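You operate a simulated robot arm through the tools that you are given. There is no shell and no other tool. Be economical: measure what you need, move in short steps, check, and stop when the job is done.

You run a simulated robot arm. Do the job below in one go: nothing can be reset, and whatever is moved stays where it is left.

TASK
Fetch the stone from the top of the grading bench and set it on top of the test gauge. Put the scrub brush on the top of the grading bench away on the middle shelf of the steel shelving. Put the blue banded carton labelled "bolts" from the top of the grading bench in the grey large yellow-handled tray and the blue banded carton that says "clips" in the black bucket. Do these in any order.
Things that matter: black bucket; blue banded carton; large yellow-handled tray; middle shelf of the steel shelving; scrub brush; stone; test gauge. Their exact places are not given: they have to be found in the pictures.

It is judged by the outcome, as a careful person would: the job done as asked, and still so three seconds after it is handed in. It fails if anything else is knocked over, pushed out of place, dropped, spilled or broken.

THE ROBOT
A 7-joint arm with a fingered hand on a trunk, on a base that drives. Base frame: it is fixed to the floor where the robot stands at the start and does not move with it; the origin is under the middle of the robot, x ahead of it, y to its left, z up; the surface under the hand at the start is at about z = 0.8. Units: m, degrees, N and s.
Its first joint turns from -69.0 to 172.0 degrees. Places, roughly: black bucket [0.5, -1.75, 1]; blue banded carton [0.5, -1.25, 0.75]; middle shelf of the steel shelving [-6, -1.3, 0.9]. Payload 5 kg.
The tool frame sits at the grasp point between the pads (the TCP): z along the fingers, y along the line on which they close. The tips reach 0.032 m beyond it. The gripper opens to 0.16 m. The gripper's body begins 0.089 m behind the TCP. The gripper is a hand of 3 fingers: y runs from the thumb to the fingers, the wrist lies at [0, 0, -0.252] in the tool frame, and closing takes about 1.5 s.
Orientation is told as [roll, pitch, yaw] about the base's x, y, z axes, in that order, counted from this pose: with the fingers straight down and closing along the base's y, the tool's x points along the base's -x, its y along +y and its z along -z.

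THE INTERFACE
- The arm moves only by the tool play_rows. Its arguments are lists of equal length, an entry for each row: "translation": the shift along the tool's x, y, z in units of 150 mm (1.0 is 150 mm), a list of three; "delta_rot": the turn, a rotation vector about the tool's x, y, z in units of 120 degrees (1.0 is 120 degrees), a list of three. In form: {"translation": [[dx, dy, dz], ...], "delta_rot": [[wx, wy, wz], ...]}. A call has 1 to 8 rows; each row is the pose to reach, as a shift and turn from the pose commanded when the call began, along the tool's axes at that moment. "gripper" is the opening, from 0 (shut) to 1 (fully open), set as the call begins (left out, the last holds). A call with a number of a shift or a turn outside -1 to 1 is refused whole. Rows are played at 5 a second. More than 0.05 m and 8.6 degrees between two rows, or a gripper value outside its range, and nothing of the call is played. Where a pose cannot be reached the arm comes as near as it can. A force on the tool above 40 N (or 10 N above the force at the start of the call, whichever is more), or a blocked arm, ends the call early, and 0.2 s more pass. Each finger travels about 0.108 m/s and halts on what it meets, pressing with about 32 N; the grip force reading is that of the motor and also rises with nothing between the fingers. The clock runs only during rows and for 0.2 s after the last one: add rows that repeat a pose to give the fingers time. The reply holds the time, the measured pose of the TCP, the force on the tool along the base axes, the opening and the grip force, in the units named above and with some noise, with the torque about the TCP (base axes, N m) and any sound that the robot's microphone picked up, and new pictures: "pictures" is both (left out), scene, wrist or none.
- Cameras (640 x 400 px; columns grow to the right, rows downward): "scene" is now at [0.1099, -0.0601, 1.4817]; the picture's right is [-0.77, -0.64, -0.00], its down [-0.45, 0.53, -0.72] and it looks along [0.46, -0.55, -0.70] (base axes); focal length 256 px, centre (320, 200). "wrist" rides on the gripper at [0.065, -0.004, -0.116] in the tool frame; the picture's right is [0.06, 1.00, 0.00], its down [-0.87, 0.05, -0.49] and it looks along [-0.49, 0.03, 0.87] (tool axes); focal length 261 px, centre (320, 200).
- lift_body(by): slides the trunk up (or, below 0, down) by that many m; the arm and the scene camera ride with it, the base frame stays. It gives what a move gives, with no picture.
- steer(legs): drives the robot by 1 to 6 legs, each [ahead, left, turn to the left] in m, m and degrees, along the robot's own axes; the way and the turn of a leg run together, so that a leg with both is an arc; at most 1.5 m and 180 degrees a leg. The arm and the cameras ride along, it lands a little off, and it stops where it bumps. It gives what a move gives, and a new picture of the scene camera.
- move_fingers(finger1, finger2, thumb_bend): sets how far each is bent, from 0 (flat) to 1 (curled in); at 0.3 the hand is open as for a grip, at 0.7 the pads meet at the TCP. One left out holds its place. A second passes; each finger stops where it meets its share of the squeeze, and holds until it gets a number again. A gripper value or a shape takes the hand back. It gives what a move gives, with no picture; readings hold the bend of each and the force on the fingers (four entries, about 0 where the hand has none), thumb and palm.
- grasp_type(shape): the hand has 3 fingers and takes this shape, open, in about a second: jaw (thumb against the fingers, like two jaws); tri (thumb and two fingers); tip (a fingertip pinch); poke (one finger out to press); point (the index stretched); flat (the hand flat); cup (the hand cupped); fist (a fist). The gripper value then closes the fingers along that shape, each until it touches; the sizes above hold for jaw. It gives what a move gives, with no picture.
- turn_head(pan, tilt): turns the head with the scene camera to pan (to the left, within 86 degrees either way) and tilt (down, from -29 to 69), counted from straight ahead of the robot. It gives what a move gives, and a new picture of the scene camera.
- locate(camera, pixels): there is no depth. For up to 12 entries [column, row, z] of the newest picture of that camera ("zoom" is the newest enlarged one), the place [x, y] in the base frame at which the ray of that pixel passes the height z, good to about 0.003 m, but the place of the scene camera against the robot may be out by one fixed shift of up to 0.012 m in any direction. It takes no simulated time.
- inspect(camera, box): a new picture of the part [left, top, right, bottom] of that camera's present view, enlarged. It takes no simulated time.
- finish_job(): hands the job in; it is judged then, once.

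Work in short steps. Measure before you move; look again where a grasp or a placing could have gone wrong, and mend it. You have 110 turns and 260 pictures in all, those below and enlarged ones among them. Open the gripper and draw the arm clear of the work before you hand the job in, unless the task says otherwise; then end with one line.

The tools are called after "Call:" as a command line: name --argument value ..., lists and objects as JSON in quotes. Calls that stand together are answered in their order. play_rows: Moves the arm, as the interface text tells. Its arguments: {"type":"object","properties":{"translation":{"type":"array"},"delta_rot":{"type":"array"},"gripper":{"type":"number"},"pictures":{"type":"string","enum":["both","scene","wrist","none"]}},"required":["translation","delta_rot"]} The other tools are called the same way: lift_body (by) slides the trunk up or down; grasp_type (shape) gives the hand a shape; move_fingers (finger1, finger2, thumb_bend) moves the fingers one by one; steer (legs) drives the base; turn_head (pan, tilt) turns the head that bears the scene camera; locate (camera, pixels) gives the place at which the rays of pixels pass given heights; inspect (camera, box) takes an enlarged picture of a part of a camera's view; finish_job () hands the job in.

At the start:

```text
t: 0.0
eef_pos: [0.558, -0.7815, 1.0789]
orientation: [0.0, -0.1, 0.0]
wrist_force: [0.5, -0.1, -0.2]
torque: [-0.02, -0.01, 0.02]
gripper_width: 0.1599
grip_force: 0.1
shape: jaw
bend: [0.3, 0.3, 0.3]
finger forces: [0.0, 0.1, 0.1, 0.0, 0.0, 0.1]
trunk travel left (down, up): [-0.65, 0.29]
robot x, y, heading: [0.0003, 0.0034, 0.2]
head pan, tilt: [-50.0, 44.0]
```

scene: 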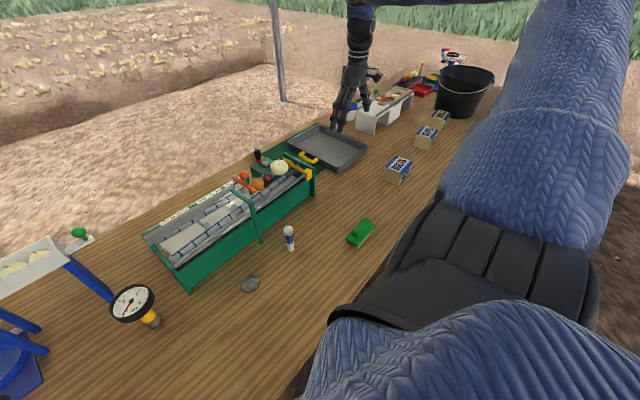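
wrist: 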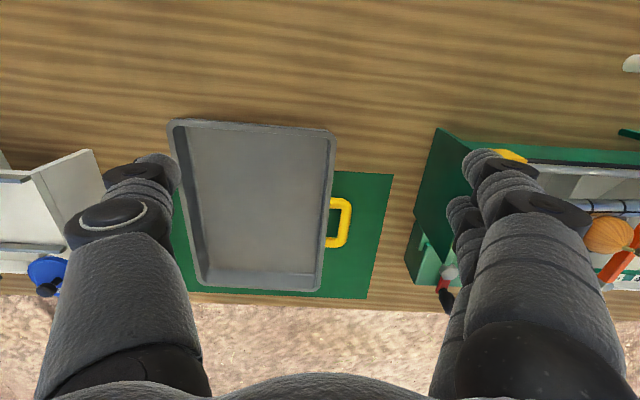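

The scene shows the stone near (250,284), the scrub brush (green, 360,232), three cartons near (398,170), (426,137), (440,118), the bucket at (465,90) and the gauge at (135,303). I enlarge the parts that matter.

Call:
inspect --camera "scene" --box '[340, 40, 520, 200]'

Call:
inspect --camera "scene" --box '[60, 200, 400, 400]'

Call:
locate --camera "scene" --pixels '[[250, 284, 0.8], [360, 240, 0.8], [398, 180, 0.8], [426, 143, 0.8], [440, 122, 0.8], [465, 110, 0.8], [150, 325, 0.8], [135, 303, 0.85], [290, 248, 0.8], [340, 150, 0.8]]'

```text
2.50 times, centred on (430, 120) of scene
```

zoom: 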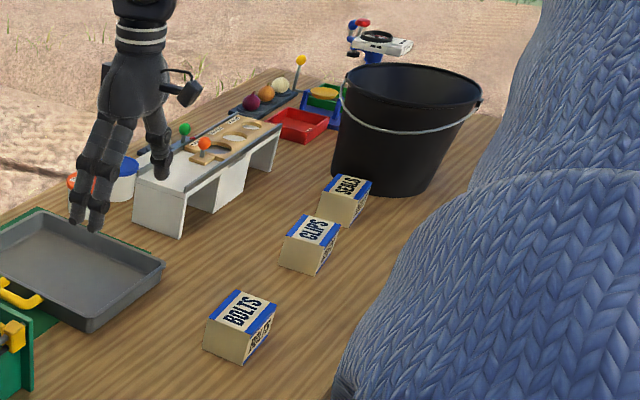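

```text
1.88 times, centred on (230, 300) of scene
```

zoom: 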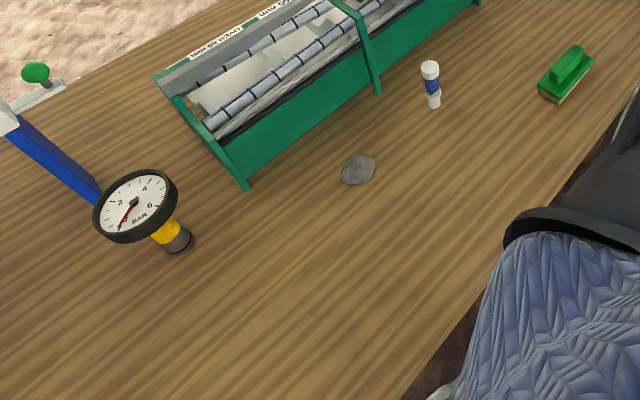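

```text
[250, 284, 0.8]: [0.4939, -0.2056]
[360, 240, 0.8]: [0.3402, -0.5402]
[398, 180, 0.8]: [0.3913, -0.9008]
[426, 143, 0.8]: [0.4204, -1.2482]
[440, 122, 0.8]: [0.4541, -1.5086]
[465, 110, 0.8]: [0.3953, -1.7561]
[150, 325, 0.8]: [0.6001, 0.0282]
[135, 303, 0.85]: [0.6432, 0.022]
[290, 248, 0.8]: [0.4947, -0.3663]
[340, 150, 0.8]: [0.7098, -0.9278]
```

Three cartons read BOLTS (nearest), CLIPS and SEALS. I draw the arm back toward the robot and left a little, then drive right so that the hand is over BOLTS.

Call:
play_rows --translation '[[0.2, 0.2, 0], [0.4, 0.4, 0], [0.6, 0.6, 0], [0.8, 0.8, 0], [1.0, 1.0, 0]]' --delta_rot '[[0, 0, 0], [0, 0, 0], [0, 0, 0], [0, 0, 0], [0, 0, 0]]' --pictures "none"

Call:
steer --legs '[[0, -0.28, 0]]'

Call:
inspect --camera "wrist" --box '[0, 0, 640, 400]'

```text
t: 1.2
eef_pos: [0.4059, -0.632, 1.0808]
orientation: [0.0, 0.0, 0.0]
wrist_force: [-0.2, 0.5, -0.1]
torque: [0.0, -0.05, -0.02]
gripper_width: 0.1601
grip_force: 0.0
shape: jaw
bend: [0.3, 0.3, 0.3]
finger forces: [0.0, 0.0, 0.1, 0.0, 0.1, 0.1]
trunk travel left (down, up): [-0.65, 0.29]
robot x, y, heading: [-0.0026, 0.0006, 0.1]
head pan, tilt: [-50.0, 44.0]
```

```text
t: 3.2
eef_pos: [0.4058, -0.9189, 1.0793]
orientation: [0.1, -0.1, -0.2]
wrist_force: [-0.7, -0.3, -0.4]
torque: [0.03, 0.0, -0.01]
gripper_width: 0.1599
grip_force: 0.2
shape: jaw
bend: [0.3, 0.3, 0.3]
finger forces: [0.1, 0.0, 0.0, 0.0, 0.0, 0.0]
trunk travel left (down, up): [-0.65, 0.29]
robot x, y, heading: [0.0002, -0.2841, -0.1]
head pan, tilt: [-50.0, 44.0]
```

scene: 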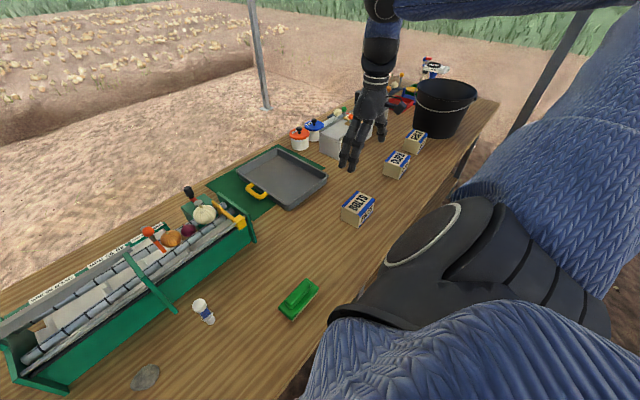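

```text
1.00 times, centred on (320, 200) of wrist (not enlarged: the box is as wide or as high as the picture)
```

zoom: 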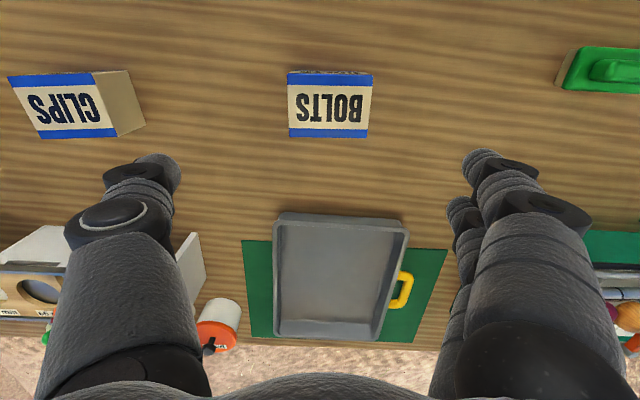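

BOLTS' top face spans about (288,72)-(372,137) in the wrist view and sits at (358,205) in the scene. I locate it in both to check the heights.

Call:
locate --camera "wrist" --pixels '[[289, 74, 0.8], [289, 138, 0.8], [289, 74, 0.85], [372, 74, 0.85], [368, 138, 0.85], [289, 138, 0.85], [100, 138, 0.85], [92, 73, 0.85], [8, 77, 0.85], [40, 138, 0.85], [340, 220, 0.8], [340, 335, 0.8]]'

Call:
inspect --camera "scene" --box '[230, 100, 450, 240]'

```text
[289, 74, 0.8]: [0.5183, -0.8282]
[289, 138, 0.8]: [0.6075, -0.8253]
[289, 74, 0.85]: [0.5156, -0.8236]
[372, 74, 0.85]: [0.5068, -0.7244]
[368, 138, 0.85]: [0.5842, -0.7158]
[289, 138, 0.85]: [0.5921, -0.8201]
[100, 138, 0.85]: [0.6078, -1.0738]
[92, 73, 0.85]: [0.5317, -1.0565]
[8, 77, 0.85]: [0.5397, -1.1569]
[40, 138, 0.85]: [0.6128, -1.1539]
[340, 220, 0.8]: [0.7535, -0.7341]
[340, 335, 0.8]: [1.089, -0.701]
```

```text
2.86 times, centred on (340, 170) of scene
```

zoom: 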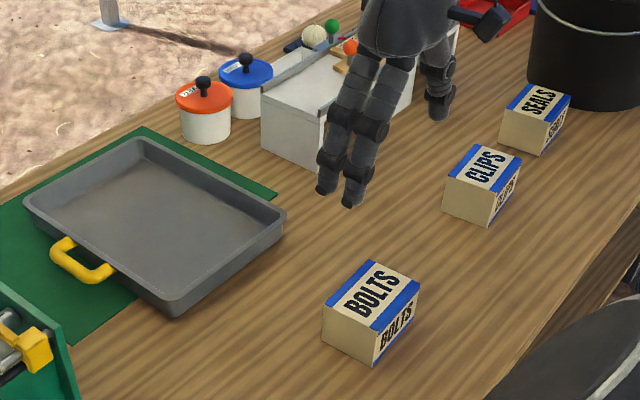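

The wrist locate used the stale picture, so I descend a little over BOLTS and take a fresh wrist picture.

Call:
play_rows --translation '[[0, 0.0, 0.3], [0, 0, 0.5]]' --delta_rot '[[0, 0, 0], [0, 0, 0]]' --pictures "both"

```text
t: 3.8
eef_pos: [0.4057, -0.9181, 1.0055]
orientation: [0.0, 0.1, -0.2]
wrist_force: [0.5, 0.2, -0.5]
torque: [-0.02, -0.02, -0.03]
gripper_width: 0.1599
grip_force: 0.0
shape: jaw
bend: [0.3, 0.3, 0.3]
finger forces: [0.0, 0.1, 0.0, 0.0, 0.1, 0.0]
trunk travel left (down, up): [-0.65, 0.29]
robot x, y, heading: [0.0017, -0.2877, -0.5]
head pan, tilt: [-50.0, 44.0]
```

scene: 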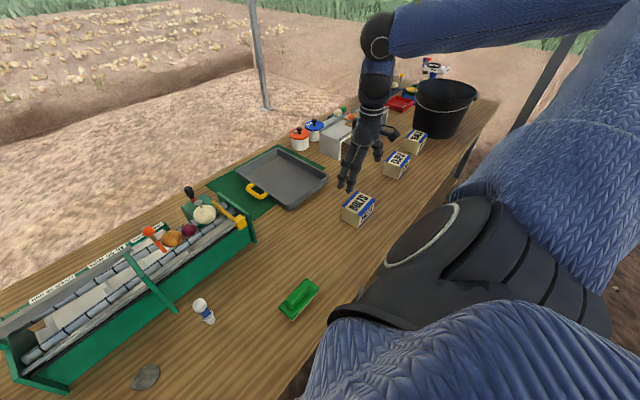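
wrist: 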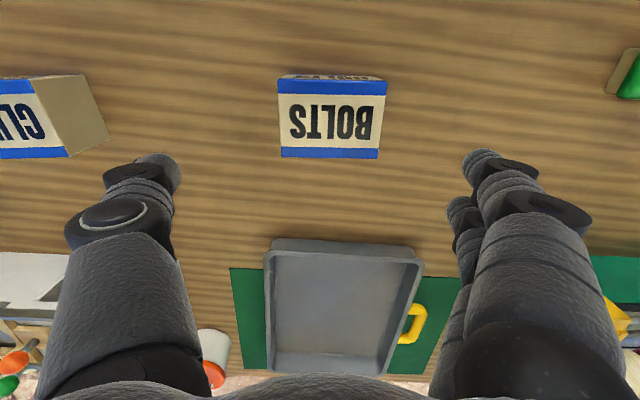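

BOLTS in the wrist view spans (278,77)-(386,158); I find its place at two heights and cross-check with the scene view.

Call:
locate --camera "wrist" --pixels '[[279, 80, 0.85], [386, 82, 0.85], [378, 159, 0.85], [282, 158, 0.85], [279, 80, 0.87], [386, 82, 0.87], [378, 159, 0.87], [282, 158, 0.87], [294, 75, 0.8], [384, 76, 0.8], [110, 138, 0.8]]'

Call:
locate --camera "scene" --pixels '[[359, 191, 0.85], [376, 199, 0.85], [359, 215, 0.85], [342, 206, 0.85], [359, 191, 0.87], [376, 199, 0.87], [359, 215, 0.87], [342, 206, 0.87], [360, 227, 0.8], [341, 217, 0.8], [374, 211, 0.8]]'

Call:
inspect --camera "scene" --box '[310, 150, 430, 240]'

```text
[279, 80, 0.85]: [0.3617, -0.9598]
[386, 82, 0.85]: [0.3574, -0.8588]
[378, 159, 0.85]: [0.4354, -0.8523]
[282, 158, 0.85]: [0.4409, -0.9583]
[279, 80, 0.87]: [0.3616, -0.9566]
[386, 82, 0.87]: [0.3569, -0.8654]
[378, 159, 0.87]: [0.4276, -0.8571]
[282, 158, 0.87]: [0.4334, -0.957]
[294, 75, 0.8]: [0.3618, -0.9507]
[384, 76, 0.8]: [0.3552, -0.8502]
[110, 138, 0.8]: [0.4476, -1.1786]
```

```text
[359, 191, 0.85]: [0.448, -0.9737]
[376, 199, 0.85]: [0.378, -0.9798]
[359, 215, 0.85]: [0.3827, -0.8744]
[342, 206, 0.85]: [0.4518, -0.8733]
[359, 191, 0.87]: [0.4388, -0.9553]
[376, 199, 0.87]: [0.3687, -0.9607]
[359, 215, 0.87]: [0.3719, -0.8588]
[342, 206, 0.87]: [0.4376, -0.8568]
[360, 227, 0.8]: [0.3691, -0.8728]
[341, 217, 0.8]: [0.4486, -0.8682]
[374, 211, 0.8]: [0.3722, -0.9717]
```

```text
4.44 times, centred on (370, 195) of scene
```

zoom: 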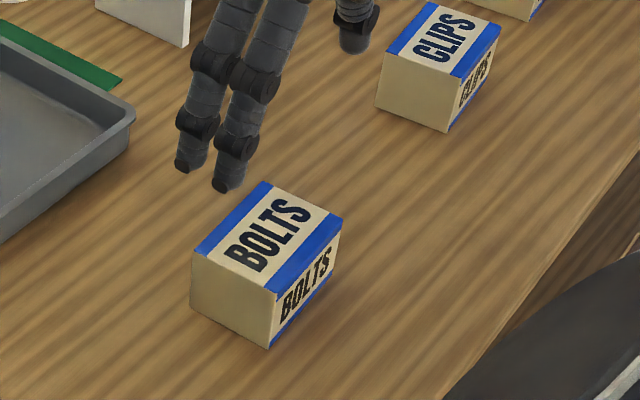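

Top of BOLTS lies around (0.397,-0.908) at z≈0.87, about 0.095 along y. I align and go down so the pads straddle it.

Call:
play_rows --translation '[[0.053, 0.067, 0.2], [0.053, 0.067, 0.45], [0.053, 0.067, 0.7], [0.053, 0.067, 0.9], [0.053, 0.067, 1.0]]' --delta_rot '[[0, 0, 0], [0, 0, 0], [0, 0, 0], [0, 0, 0], [0, 0, 0]]' --pictures "both"

Call:
locate --camera "scene" --pixels '[[278, 147, 0.84], [327, 180, 0.84], [286, 208, 0.84], [239, 166, 0.84]]'

```text
t: 5.0
eef_pos: [0.3976, -0.9078, 0.8555]
orientation: [-0.1, 0.0, -0.2]
wrist_force: [0.2, 0.3, 0.6]
torque: [-0.03, -0.01, 0.0]
gripper_width: 0.16
grip_force: 0.1
shape: jaw
bend: [0.3, 0.3, 0.3]
finger forces: [0.1, 0.1, 0.0, 0.0, 0.0, 0.0]
trunk travel left (down, up): [-0.65, 0.29]
robot x, y, heading: [0.0003, -0.2848, -0.2]
head pan, tilt: [-50.0, 44.0]
```

scene: 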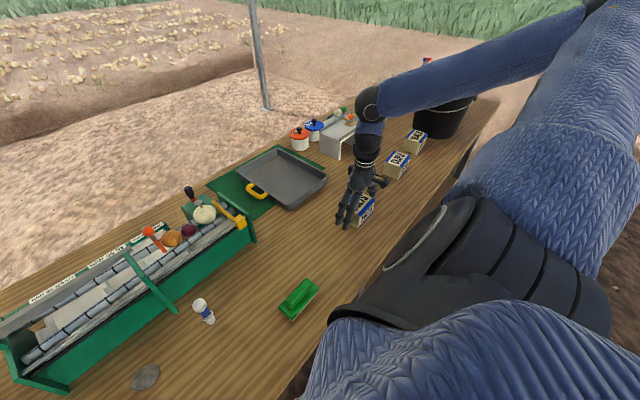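
wrist: 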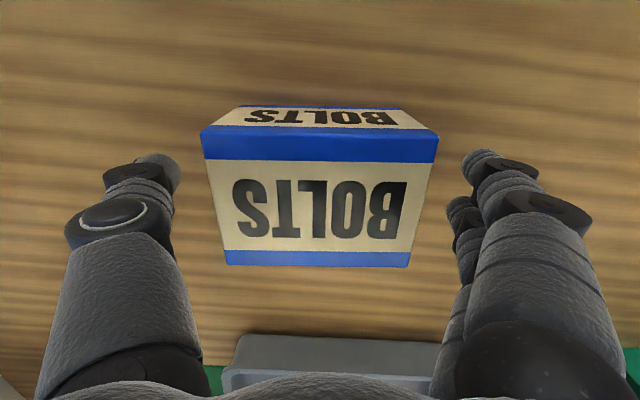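

```text
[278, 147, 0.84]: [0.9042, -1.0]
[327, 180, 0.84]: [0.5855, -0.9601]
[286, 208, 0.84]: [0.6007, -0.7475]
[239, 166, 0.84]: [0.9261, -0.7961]
```

The carton is centred between the fingers; I close and then lift in a second call.

Call:
play_rows --translation '[[0, 0, 0], [0, 0, 0], [0, 0, 0], [0, 0, 0], [0, 0, 0], [0, 0, 0]]' --delta_rot '[[0, 0, 0], [0, 0, 0], [0, 0, 0], [0, 0, 0], [0, 0, 0], [0, 0, 0]]' --gripper 0.3 --pictures "none"

Call:
play_rows --translation '[[0, 0, -0.15], [0, 0, -0.4], [0, 0, -0.7], [0, 0, -1.0]]' --delta_rot '[[0, 0, 0], [0, 0, 0], [0, 0, 0], [0, 0, 0]]' --pictures "both"

```text
t: 6.4
eef_pos: [0.3978, -0.9061, 0.8558]
orientation: [0.1, -0.1, -0.3]
wrist_force: [0.0, 0.2, -0.7]
torque: [-0.03, -0.02, -0.02]
gripper_width: 0.0944
grip_force: 32.2
shape: jaw
bend: [0.71, 0.71, 0.71]
finger forces: [14.5, 14.4, 0.0, 0.1, 28.9, 0.0]
trunk travel left (down, up): [-0.65, 0.29]
robot x, y, heading: [0.0012, -0.283, -0.3]
head pan, tilt: [-50.0, 44.0]
```

```text
t: 7.4
eef_pos: [0.3967, -0.9052, 1.0071]
orientation: [0.0, 0.0, -0.2]
wrist_force: [-1.3, 0.4, -1.8]
torque: [-0.01, 0.0, -0.02]
gripper_width: 0.0948
grip_force: 32.2
shape: jaw
bend: [0.71, 0.71, 0.71]
finger forces: [14.6, 14.4, 0.0, 0.1, 29.1, 0.0]
trunk travel left (down, up): [-0.65, 0.29]
robot x, y, heading: [0.0009, -0.2824, -0.3]
head pan, tilt: [-50.0, 44.0]
```

scene: 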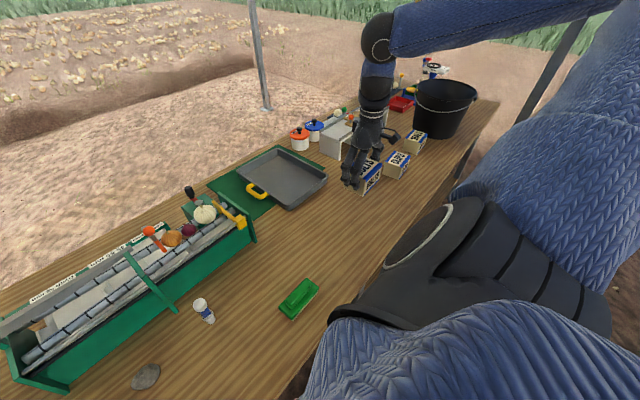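
wrist: 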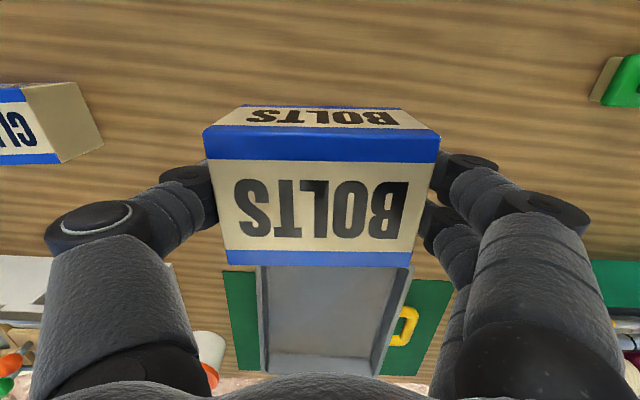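

BOLTS is held. I locate the tray in the wrist view and bring the carton forward over it.

Call:
locate --camera "wrist" --pixels '[[258, 270, 0.84], [413, 268, 0.84], [262, 372, 0.84], [380, 375, 0.84], [255, 369, 0.8], [265, 290, 0.81], [395, 290, 0.81]]'

Call:
play_rows --translation '[[-0.25, 0.03, 0], [-0.5, 0.06, 0], [-0.75, 0.09, 0], [-1.0, 0.12, 0]]' --delta_rot '[[0, 0, 0], [0, 0, 0], [0, 0, 0], [0, 0, 0]]' --pictures "wrist"

```text
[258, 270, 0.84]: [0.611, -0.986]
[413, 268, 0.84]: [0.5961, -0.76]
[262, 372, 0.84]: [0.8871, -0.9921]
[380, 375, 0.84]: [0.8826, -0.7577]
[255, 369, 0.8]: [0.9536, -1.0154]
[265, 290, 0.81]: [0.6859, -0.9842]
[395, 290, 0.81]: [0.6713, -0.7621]
```

```text
t: 8.4
eef_pos: [0.5473, -0.889, 1.0053]
orientation: [0.0, 0.0, -0.3]
wrist_force: [-1.1, 0.9, -7.8]
torque: [-0.02, -0.12, 0.01]
gripper_width: 0.0946
grip_force: 32.2
shape: jaw
bend: [0.71, 0.71, 0.71]
finger forces: [14.7, 14.5, 0.0, 0.0, 28.9, 0.0]
trunk travel left (down, up): [-0.65, 0.29]
robot x, y, heading: [0.0008, -0.2865, -0.1]
head pan, tilt: [-50.0, 44.0]
```

wrist: 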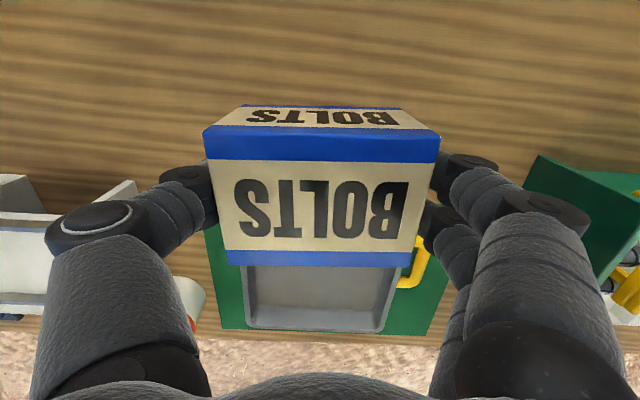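

The tray centre is about (0.745,-0.875). I carry on forward to x≈0.695.

Call:
play_rows --translation '[[-0.25, 0.03, 0], [-0.5, 0.06, 0], [-0.75, 0.09, 0], [-1.0, 0.09, 0]]' --delta_rot '[[0, 0, 0], [0, 0, 0], [0, 0, 0], [0, 0, 0]]' --pictures "both"

```text
t: 9.4
eef_pos: [0.699, -0.8793, 1.0001]
orientation: [0.0, 0.1, -0.3]
wrist_force: [0.5, 0.8, -1.9]
torque: [-0.02, 0.0, 0.02]
gripper_width: 0.0945
grip_force: 32.0
shape: jaw
bend: [0.71, 0.71, 0.71]
finger forces: [14.4, 14.3, 0.0, 0.0, 28.7, 0.0]
trunk travel left (down, up): [-0.65, 0.29]
robot x, y, heading: [-0.0004, -0.2817, 0.0]
head pan, tilt: [-50.0, 44.0]
```

scene: 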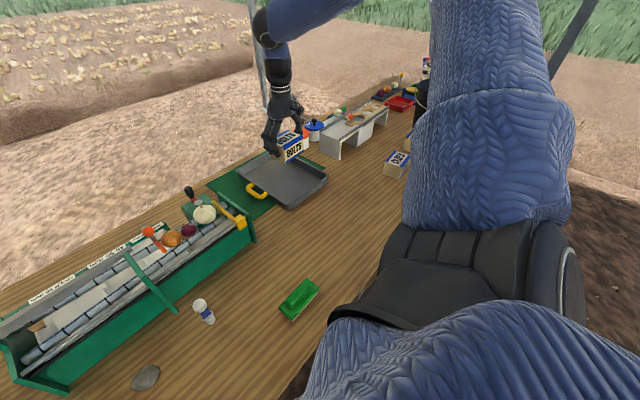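
wrist: 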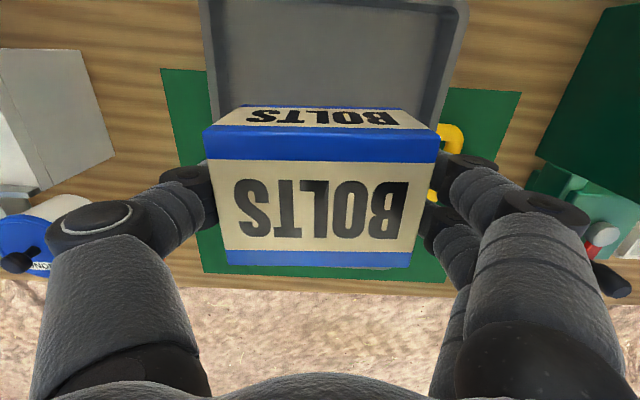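

The tray's near rim is now visible at (203,3)-(467,5). I check its y centre before lowering.

Call:
locate --camera "wrist" --pixels '[[203, 3, 0.84], [467, 5, 0.84], [215, 110, 0.84], [447, 110, 0.84], [233, 100, 0.81], [423, 100, 0.81]]'

```text
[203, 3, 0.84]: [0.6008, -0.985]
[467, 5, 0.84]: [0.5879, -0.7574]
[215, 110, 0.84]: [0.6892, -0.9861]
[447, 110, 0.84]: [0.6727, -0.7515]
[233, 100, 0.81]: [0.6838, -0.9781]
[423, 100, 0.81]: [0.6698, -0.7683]
```

Lower with a slight shift forward and left to centre, watching the force.

Call:
play_rows --translation '[[-0.1, 0.04, 0.25], [-0.1, 0.04, 0.5], [-0.1, 0.04, 0.7], [-0.1, 0.04, 0.8], [-0.1, 0.04, 0.86], [-0.1, 0.04, 0.9]]' --delta_rot '[[0, 0, 0], [0, 0, 0], [0, 0, 0], [0, 0, 0], [0, 0, 0], [0, 0, 0]]' --pictures "both"

```text
t: 10.8
eef_pos: [0.7132, -0.8711, 0.868]
orientation: [0.1, 0.0, -0.3]
wrist_force: [0.7, -0.1, -3.0]
torque: [0.01, 0.0, 0.0]
gripper_width: 0.0945
grip_force: 32.1
shape: jaw
bend: [0.71, 0.71, 0.71]
finger forces: [14.5, 14.3, 0.0, 0.0, 28.8, 0.0]
trunk travel left (down, up): [-0.65, 0.29]
robot x, y, heading: [0.0022, -0.2825, -0.5]
head pan, tilt: [-50.0, 44.0]
```

scene: 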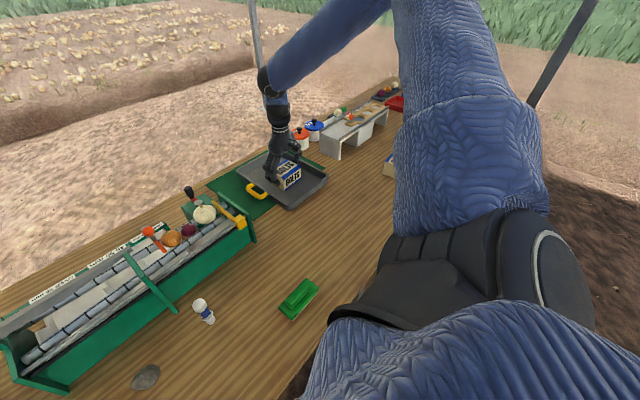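
wrist: 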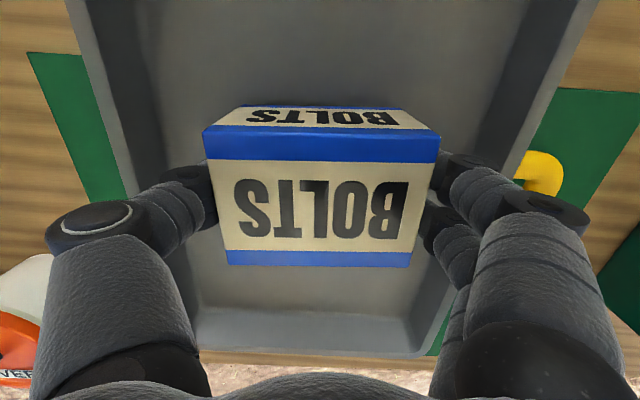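

No contact yet; the carton is well inside the tray. I go on down in small steps until the force shows.

Call:
play_rows --translation '[[0, 0, 0.02], [0, 0, 0.04], [0, 0, 0.05], [0, 0, 0.06]]' --delta_rot '[[0, 0, 0], [0, 0, 0], [0, 0, 0], [0, 0, 0]]' --pictures "none"

```text
t: 11.8
eef_pos: [0.714, -0.8712, 0.8626]
orientation: [0.0, 0.0, -0.2]
wrist_force: [-1.0, -0.6, 5.7]
torque: [0.08, 0.01, 0.03]
gripper_width: 0.0944
grip_force: 32.3
shape: jaw
bend: [0.71, 0.71, 0.71]
finger forces: [15.0, 14.8, 0.0, 0.1, 29.8, 0.0]
trunk travel left (down, up): [-0.65, 0.29]
robot x, y, heading: [0.0015, -0.2807, -0.2]
head pan, tilt: [-50.0, 44.0]
```

Contact: force turned to +5.7 N. I release by a partial opening and rise.

Call:
play_rows --translation '[[0, 0, 0], [0, 0, 0], [0, 0, 0], [0, 0, -0.1], [0, 0, -0.35], [0, 0, -0.65], [0, 0, -1.0]]' --delta_rot '[[0, 0, 0], [0, 0, 0], [0, 0, 0], [0, 0, 0], [0, 0, 0], [0, 0, 0], [0, 0, 0]]' --gripper 0.8 --pictures "both"

```text
refused: row 7 steps farther than a row can; nothing moved
```

The last step was too long; I repeat with smaller ones.

Call:
play_rows --translation '[[0, 0, 0], [0, 0, 0], [0, 0, 0], [0, 0, -0.1], [0, 0, -0.4], [0, 0, -0.7], [0, 0, -1.0]]' --delta_rot '[[0, 0, 0], [0, 0, 0], [0, 0, 0], [0, 0, 0], [0, 0, 0], [0, 0, 0], [0, 0, 0]]' --gripper 0.8 --pictures "wrist"

```text
t: 13.4
eef_pos: [0.7127, -0.8707, 1.0128]
orientation: [0.0, 0.0, -0.2]
wrist_force: [-0.8, -0.8, 0.2]
torque: [-0.02, -0.04, 0.0]
gripper_width: 0.1278
grip_force: 0.0
shape: jaw
bend: [0.59, 0.59, 0.55]
finger forces: [0.1, 0.0, 0.0, 0.0, 0.0, 0.1]
trunk travel left (down, up): [-0.65, 0.29]
robot x, y, heading: [-0.002, -0.2846, 0.1]
head pan, tilt: [-50.0, 44.0]
```

wrist: 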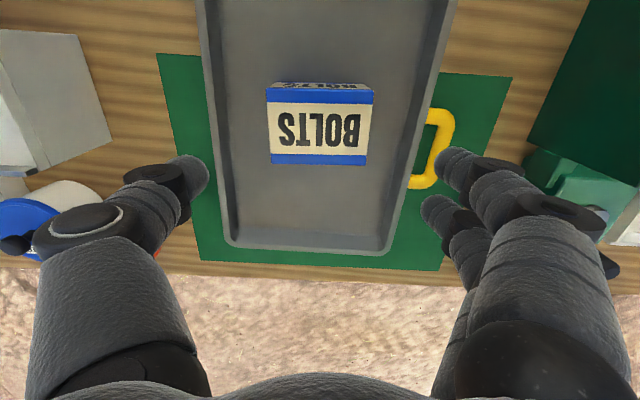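

BOLTS rests in the tray. I back the base off 0.29 m and go right 0.375 m to bring the hand over CLIPS.

Call:
steer --legs '[[-0.29, 0, 0], [0, -0.375, 0]]'

Call:
play_rows --translation '[[0, 0, 0]]' --delta_rot '[[0, 0, 0]]' --gripper 1.0 --pictures "wrist"

```text
t: 17.4
eef_pos: [0.4258, -1.2496, 1.0114]
orientation: [0.1, -0.1, -0.5]
wrist_force: [0.1, 0.0, -0.5]
torque: [0.02, 0.01, 0.04]
gripper_width: 0.1276
grip_force: 0.1
shape: jaw
bend: [0.59, 0.59, 0.55]
finger forces: [0.0, 0.1, 0.0, 0.0, 0.0, 0.0]
trunk travel left (down, up): [-0.65, 0.29]
robot x, y, heading: [-0.288, -0.6626, -0.3]
head pan, tilt: [-50.0, 44.0]
```

scene: 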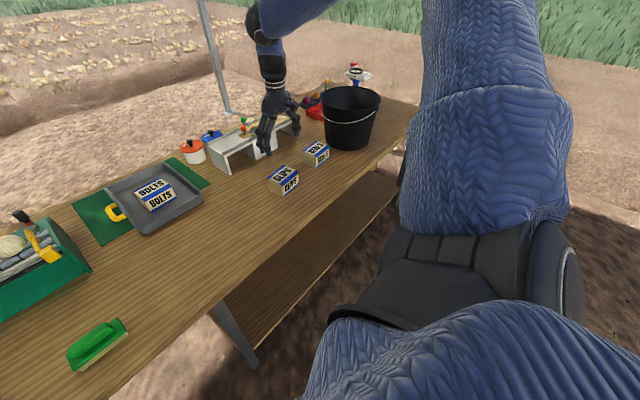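

```text
t: 17.8
eef_pos: [0.4249, -1.2498, 1.011]
orientation: [0.0, -0.1, -0.4]
wrist_force: [0.2, -0.3, 0.4]
torque: [-0.01, -0.01, 0.0]
gripper_width: 0.1599
grip_force: 0.1
shape: jaw
bend: [0.3, 0.3, 0.3]
finger forces: [0.1, 0.1, 0.0, 0.0, 0.0, 0.0]
trunk travel left (down, up): [-0.65, 0.29]
robot x, y, heading: [-0.2885, -0.6611, -0.5]
head pan, tilt: [-50.0, 44.0]
```

wrist: 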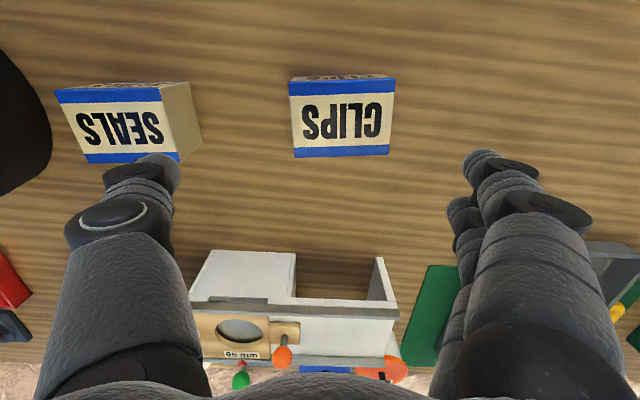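

CLIPS' top is (289,82)-(395,157), SEALS to its left with its nearest side at (203,130). I locate both.

Call:
locate --camera "wrist" --pixels '[[289, 82, 0.87], [395, 79, 0.87], [389, 154, 0.87], [296, 158, 0.87], [190, 83, 0.8], [203, 130, 0.8], [165, 88, 0.87], [180, 152, 0.87]]'

Call:
locate --camera "scene" --pixels '[[323, 103, 1.05], [380, 101, 1.05], [349, 87, 1.05], [350, 117, 1.05], [349, 148, 0.8], [328, 142, 0.8], [370, 142, 0.8]]'

Call:
inspect --camera "scene" --box '[230, 60, 420, 200]'

```text
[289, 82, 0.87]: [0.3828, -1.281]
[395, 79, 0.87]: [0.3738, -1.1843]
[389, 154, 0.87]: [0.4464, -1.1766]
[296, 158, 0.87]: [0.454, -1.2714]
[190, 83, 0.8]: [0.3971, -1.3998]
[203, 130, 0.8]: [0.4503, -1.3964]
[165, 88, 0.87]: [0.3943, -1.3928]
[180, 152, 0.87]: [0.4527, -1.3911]
```

```text
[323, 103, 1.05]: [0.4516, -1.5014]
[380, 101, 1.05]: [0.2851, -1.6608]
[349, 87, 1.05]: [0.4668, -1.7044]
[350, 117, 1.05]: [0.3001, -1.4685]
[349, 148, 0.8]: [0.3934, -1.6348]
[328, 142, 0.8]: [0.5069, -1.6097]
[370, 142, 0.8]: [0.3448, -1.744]
```

```text
2.86 times, centred on (325, 130) of scene
```

zoom: 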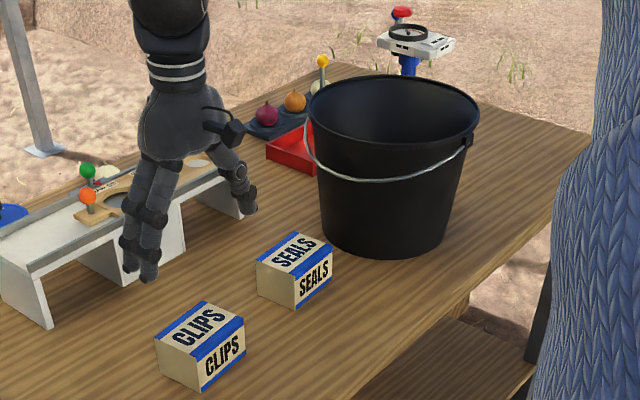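

CLIPS centre is about (0.414,-1.228), turned about 5°. I align and descend.

Call:
play_rows --translation '[[0.073, 0.147, 0.2], [0.073, 0.147, 0.45], [0.073, 0.147, 0.7], [0.073, 0.147, 0.9], [0.073, 0.147, 1.0]]' --delta_rot '[[0, 0, -0.02], [0, 0, -0.045], [0, 0, -0.045], [0, 0, -0.045], [0, 0, -0.045]]' --pictures "wrist"

```text
t: 18.9
eef_pos: [0.4141, -1.2285, 0.8614]
orientation: [0.1, 0.1, 5.0]
wrist_force: [-0.1, -0.1, 0.3]
torque: [0.02, 0.04, 0.02]
gripper_width: 0.1598
grip_force: 0.0
shape: jaw
bend: [0.3, 0.3, 0.3]
finger forces: [0.0, 0.1, 0.0, 0.0, 0.0, 0.0]
trunk travel left (down, up): [-0.65, 0.29]
robot x, y, heading: [-0.2877, -0.6596, -0.4]
head pan, tilt: [-50.0, 44.0]
```

wrist: 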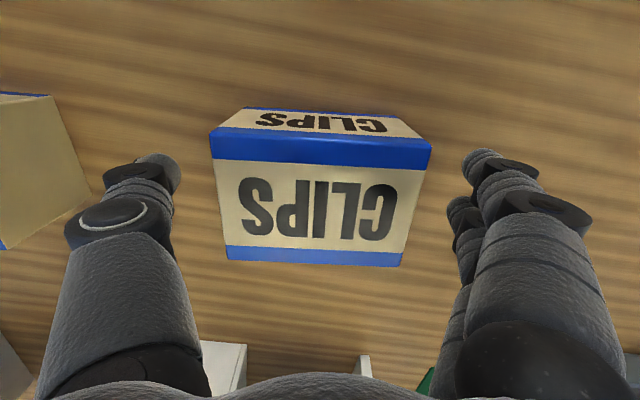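

Aligned well. I grip, lift, and raise the trunk.

Call:
play_rows --translation '[[0, 0, 0], [0, 0, 0], [0, 0, 0], [0, 0, 0], [0, 0, 0], [0, 0, 0]]' --delta_rot '[[0, 0, 0], [0, 0, 0], [0, 0, 0], [0, 0, 0], [0, 0, 0], [0, 0, 0]]' --gripper 0.3 --pictures "none"

Call:
play_rows --translation '[[0, 0, -0.15], [0, 0, -0.4], [0, 0, -0.7], [0, 0, -1.0]]' --delta_rot '[[0, 0, 0], [0, 0, 0], [0, 0, 0], [0, 0, 0]]' --pictures "none"

Call:
lift_body --by 0.22

Call:
turn_head --pan -60 --tilt 40

```text
t: 20.4
eef_pos: [0.4122, -1.2276, 0.8622]
orientation: [0.0, 0.1, 5.0]
wrist_force: [-0.7, -0.6, -0.9]
torque: [0.02, 0.02, 0.01]
gripper_width: 0.0944
grip_force: 31.9
shape: jaw
bend: [0.71, 0.71, 0.71]
finger forces: [14.6, 14.6, 0.0, 0.0, 29.0, 0.1]
trunk travel left (down, up): [-0.65, 0.29]
robot x, y, heading: [-0.2862, -0.664, -0.6]
head pan, tilt: [-50.0, 44.0]
```

```text
t: 21.4
eef_pos: [0.4124, -1.2251, 1.0129]
orientation: [0.0, 0.0, 5.1]
wrist_force: [-1.5, 0.3, -3.5]
torque: [-0.05, 0.02, -0.05]
gripper_width: 0.0946
grip_force: 32.2
shape: jaw
bend: [0.71, 0.71, 0.71]
finger forces: [14.4, 14.7, 0.0, 0.0, 29.1, 0.0]
trunk travel left (down, up): [-0.65, 0.29]
robot x, y, heading: [-0.2894, -0.6576, -0.2]
head pan, tilt: [-50.0, 44.0]
```

```text
t: 23.7
eef_pos: [0.4141, -1.2274, 1.2315]
orientation: [0.0, 0.1, 5.1]
wrist_force: [0.1, 0.2, -2.4]
torque: [0.02, -0.02, -0.03]
gripper_width: 0.0943
grip_force: 32.3
shape: jaw
bend: [0.71, 0.71, 0.71]
finger forces: [14.6, 14.5, 0.1, 0.0, 29.2, 0.0]
trunk travel left (down, up): [-0.87, 0.07]
robot x, y, heading: [-0.2869, -0.6612, -0.4]
head pan, tilt: [-50.0, 44.0]
```

```text
t: 24.4
eef_pos: [0.4144, -1.2271, 1.2321]
orientation: [0.1, 0.0, 5.0]
wrist_force: [-0.1, -0.6, -2.3]
torque: [0.0, 0.03, -0.02]
gripper_width: 0.0944
grip_force: 31.7
shape: jaw
bend: [0.71, 0.71, 0.71]
finger forces: [14.6, 14.6, 0.1, 0.0, 29.1, 0.0]
trunk travel left (down, up): [-0.87, 0.07]
robot x, y, heading: [-0.2893, -0.6648, -0.4]
head pan, tilt: [-60.0, 40.0]
```

scene: 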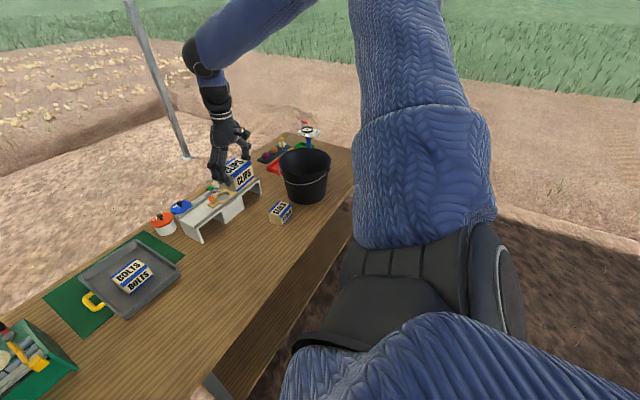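

CLIPS is held at z≈1.23 and the way right is clear. I strafe right 0.45 m to bring it over the bucket.

Call:
steer --legs '[[0, -0.44, 0]]'

Call:
play_rows --translation '[[0, 0, 0]]' --delta_rot '[[0, 0, 0]]' --pictures "wrist"

```text
t: 27.1
eef_pos: [0.4076, -1.6714, 1.2329]
orientation: [0.0, -0.1, 4.9]
wrist_force: [0.2, 0.4, -3.9]
torque: [0.0, -0.01, -0.01]
gripper_width: 0.0944
grip_force: 31.3
shape: jaw
bend: [0.71, 0.71, 0.71]
finger forces: [14.5, 14.6, 0.0, 0.0, 29.0, 0.1]
trunk travel left (down, up): [-0.87, 0.07]
robot x, y, heading: [-0.2873, -1.102, -0.5]
head pan, tilt: [-60.0, 40.0]
```

scene: 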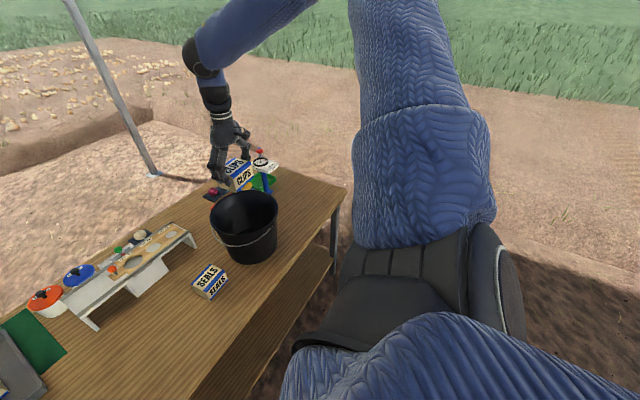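

```text
t: 27.5
eef_pos: [0.4091, -1.6685, 1.233]
orientation: [0.0, 0.0, 5.0]
wrist_force: [-0.2, -0.8, -2.7]
torque: [-0.04, -0.01, 0.0]
gripper_width: 0.0944
grip_force: 31.6
shape: jaw
bend: [0.71, 0.71, 0.71]
finger forces: [14.5, 14.6, 0.1, 0.1, 29.1, 0.0]
trunk travel left (down, up): [-0.87, 0.07]
robot x, y, heading: [-0.2914, -1.1019, -0.7]
head pan, tilt: [-60.0, 40.0]
```

wrist: 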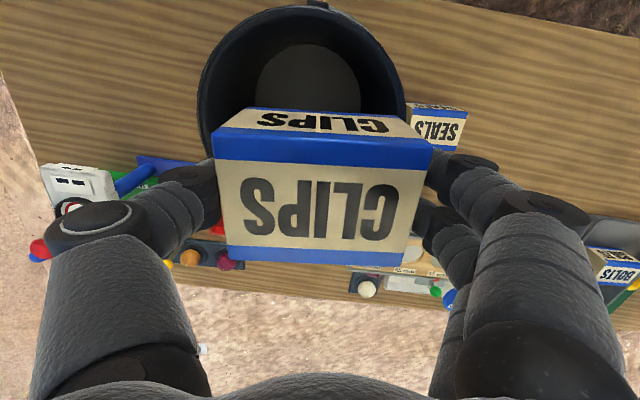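

The bucket's rim shows from (197,110) to (405,100), top at (300,5), its floor around (308,82). I locate it at several heights, also from the scene.

Call:
locate --camera "wrist" --pixels '[[197, 112, 1.0], [405, 105, 1.0], [300, 6, 1.0], [197, 112, 1.05], [405, 105, 1.05], [300, 6, 1.05], [257, 82, 0.8], [360, 82, 0.8], [305, 44, 0.8]]'

Call:
locate --camera "scene" --pixels '[[211, 215, 1.0], [278, 208, 1.0], [243, 192, 1.0], [247, 232, 1.0], [211, 215, 1.05], [278, 208, 1.05], [243, 192, 1.05], [247, 232, 1.05], [255, 263, 0.8]]'

```text
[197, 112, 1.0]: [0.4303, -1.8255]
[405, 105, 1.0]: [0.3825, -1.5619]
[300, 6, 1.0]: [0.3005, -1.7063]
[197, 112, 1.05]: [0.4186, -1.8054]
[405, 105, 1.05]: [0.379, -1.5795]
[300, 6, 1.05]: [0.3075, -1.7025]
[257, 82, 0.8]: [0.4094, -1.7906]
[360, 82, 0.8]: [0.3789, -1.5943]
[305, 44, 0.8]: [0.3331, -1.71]
```

```text
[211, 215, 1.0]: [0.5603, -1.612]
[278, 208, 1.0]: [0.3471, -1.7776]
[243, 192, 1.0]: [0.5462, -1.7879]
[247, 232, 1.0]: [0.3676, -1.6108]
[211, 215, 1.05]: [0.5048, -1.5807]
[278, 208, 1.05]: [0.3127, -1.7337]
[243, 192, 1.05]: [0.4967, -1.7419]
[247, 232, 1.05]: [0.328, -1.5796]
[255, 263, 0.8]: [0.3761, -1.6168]
```

Both cameras agree: rim at z≈1.0 centred about (0.44,-1.695), radius 0.135. I centre the carton over it and go down 0.12 m.

Call:
play_rows --translation '[[-0.19, -0.197, 0], [-0.19, -0.197, 0.25], [-0.19, -0.197, 0.5], [-0.19, -0.197, 0.8]]' --delta_rot '[[0, 0, 0], [0, 0, 0], [0, 0, 0], [0, 0, 0]]' --pictures "both"

Call:
inspect --camera "scene" --box '[160, 110, 320, 280]'

```text
t: 28.5
eef_pos: [0.4431, -1.6973, 1.1104]
orientation: [0.1, 0.2, 4.8]
wrist_force: [0.8, -0.3, -2.7]
torque: [0.01, 0.05, 0.0]
gripper_width: 0.0944
grip_force: 32.3
shape: jaw
bend: [0.71, 0.71, 0.71]
finger forces: [14.6, 14.7, 0.0, 0.0, 29.3, 0.0]
trunk travel left (down, up): [-0.87, 0.07]
robot x, y, heading: [-0.2908, -1.1033, -0.4]
head pan, tilt: [-60.0, 40.0]
```

scene: 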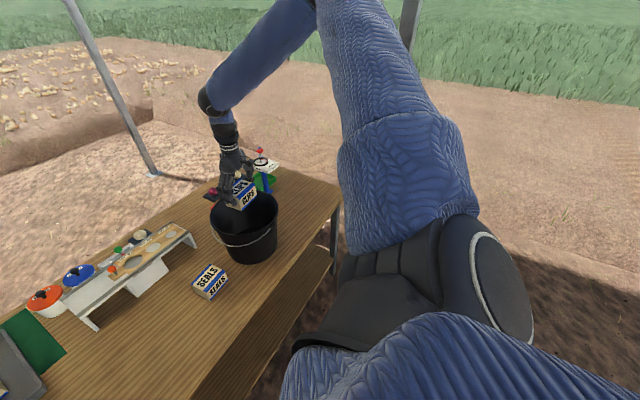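
wrist: 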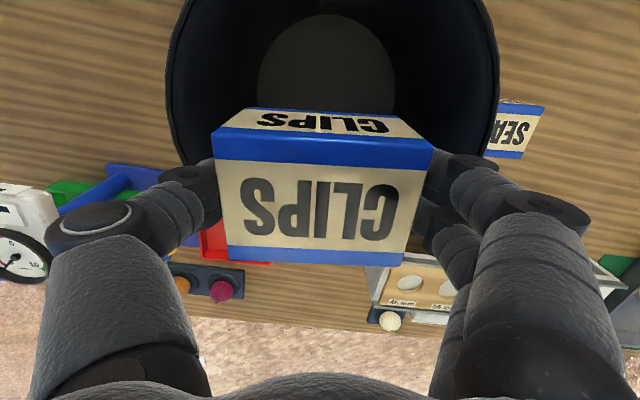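

```text
2.35 times, centred on (240, 195) of scene
```

zoom: 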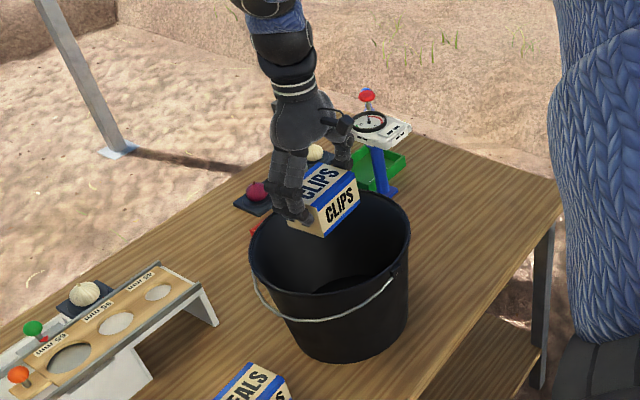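

I check the centring with the rim at (167,75) and (498,75).

Call:
locate --camera "wrist" --pixels '[[167, 75, 1.0], [498, 75, 1.0], [178, 150, 1.0], [488, 145, 1.0], [257, 80, 0.81], [395, 80, 0.81], [326, 14, 0.81]]'

Call:
inspect --camera "wrist" --box '[0, 160, 160, 300]'

```text
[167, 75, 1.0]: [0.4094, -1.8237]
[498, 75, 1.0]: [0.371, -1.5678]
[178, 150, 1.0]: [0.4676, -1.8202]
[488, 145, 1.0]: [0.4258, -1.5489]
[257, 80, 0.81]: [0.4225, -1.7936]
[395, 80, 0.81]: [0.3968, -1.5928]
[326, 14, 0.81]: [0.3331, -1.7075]
```

```text
2.86 times, centred on (80, 230) of wrist
```

zoom: 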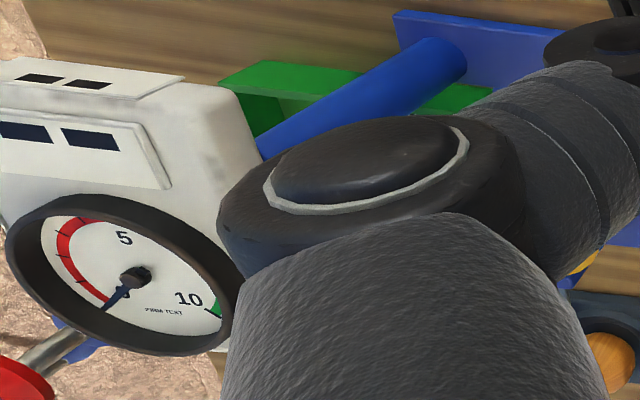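

The bucket's centre is confirmed near (0.43,-1.69). I lower the carton inside, watching forces.

Call:
play_rows --translation '[[0, 0.02, 0.25], [0, 0.02, 0.5], [0, 0.02, 0.75], [0, 0.02, 1.0]]' --delta_rot '[[0, 0, 0], [0, 0, 0], [0, 0, 0], [0, 0, 0]]' --pictures "wrist"

```text
t: 29.5
eef_pos: [0.4419, -1.6971, 0.9589]
orientation: [0.1, 0.1, 4.8]
wrist_force: [0.2, -0.7, -3.0]
torque: [0.03, 0.02, 0.0]
gripper_width: 0.0945
grip_force: 32.4
shape: jaw
bend: [0.71, 0.71, 0.71]
finger forces: [14.6, 14.7, 0.0, 0.1, 29.2, 0.1]
trunk travel left (down, up): [-0.87, 0.07]
robot x, y, heading: [-0.2893, -1.1024, -0.6]
head pan, tilt: [-60.0, 40.0]
```

wrist: 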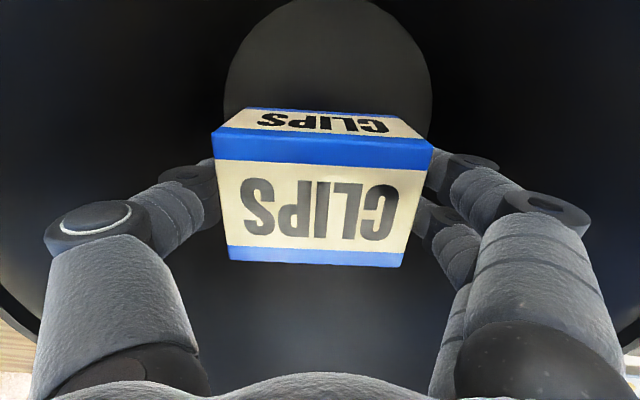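

All clear inside the bucket. I go down further in small rows until contact.

Call:
play_rows --translation '[[0, 0.04, 0.2], [0, 0.04, 0.35], [0, 0.04, 0.45], [0, 0.04, 0.5], [0, 0.04, 0.53], [0, 0.04, 0.56]]' --delta_rot '[[0, 0, 0], [0, 0, 0], [0, 0, 0], [0, 0, 0], [0, 0, 0], [0, 0, 0]]' --pictures "wrist"

```text
t: 30.9
eef_pos: [0.4278, -1.6875, 0.9062]
orientation: [0.2, 0.0, 4.8]
wrist_force: [-0.2, -0.1, -2.7]
torque: [0.02, 0.01, 0.01]
gripper_width: 0.0944
grip_force: 31.3
shape: jaw
bend: [0.71, 0.71, 0.71]
finger forces: [15.1, 15.3, 0.1, 0.1, 30.4, 0.0]
out of reach, approached as far as the arm can: row 2, 3, 4, 5, 6
trunk travel left (down, up): [-0.87, 0.07]
robot x, y, heading: [-0.2892, -1.0981, -0.3]
head pan, tilt: [-60.0, 40.0]
```

wrist: 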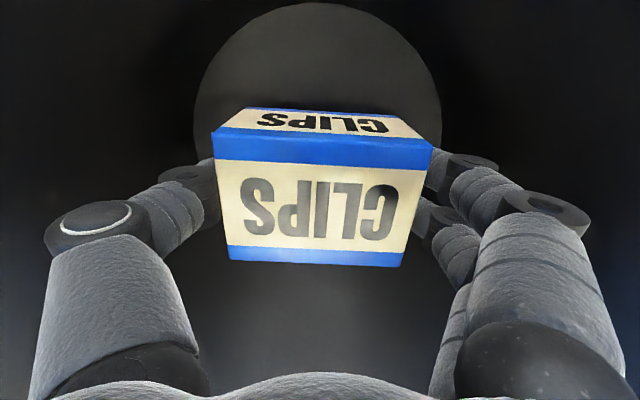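

The arm is at its reach limit with the trunk raised; I lower the trunk by 0.03 m instead.

Call:
lift_body --by -0.03

```text
t: 31.6
eef_pos: [0.4275, -1.6866, 0.8781]
orientation: [0.0, -0.1, 4.7]
wrist_force: [0.0, 0.2, -3.0]
torque: [-0.01, 0.02, -0.02]
gripper_width: 0.0941
grip_force: 31.4
shape: jaw
bend: [0.71, 0.71, 0.71]
finger forces: [15.2, 15.2, 0.1, 0.0, 30.4, 0.0]
trunk travel left (down, up): [-0.84, 0.1]
robot x, y, heading: [-0.2924, -1.1074, -0.6]
head pan, tilt: [-60.0, 40.0]
```

Bottom of the carton is now at about 0.817; a further 0.008 m down should bring contact.

Call:
lift_body --by -0.008

```text
t: 32.2
eef_pos: [0.4271, -1.6862, 0.8694]
orientation: [0.1, 0.0, 4.9]
wrist_force: [-2.4, 0.0, 8.2]
torque: [0.11, 0.07, 0.03]
gripper_width: 0.0943
grip_force: 32.1
shape: jaw
bend: [0.71, 0.71, 0.71]
finger forces: [15.9, 16.1, 0.0, 0.0, 31.7, 0.0]
trunk travel left (down, up): [-0.832, 0.108]
robot x, y, heading: [-0.2891, -1.1052, -1.0]
head pan, tilt: [-60.0, 40.0]
```

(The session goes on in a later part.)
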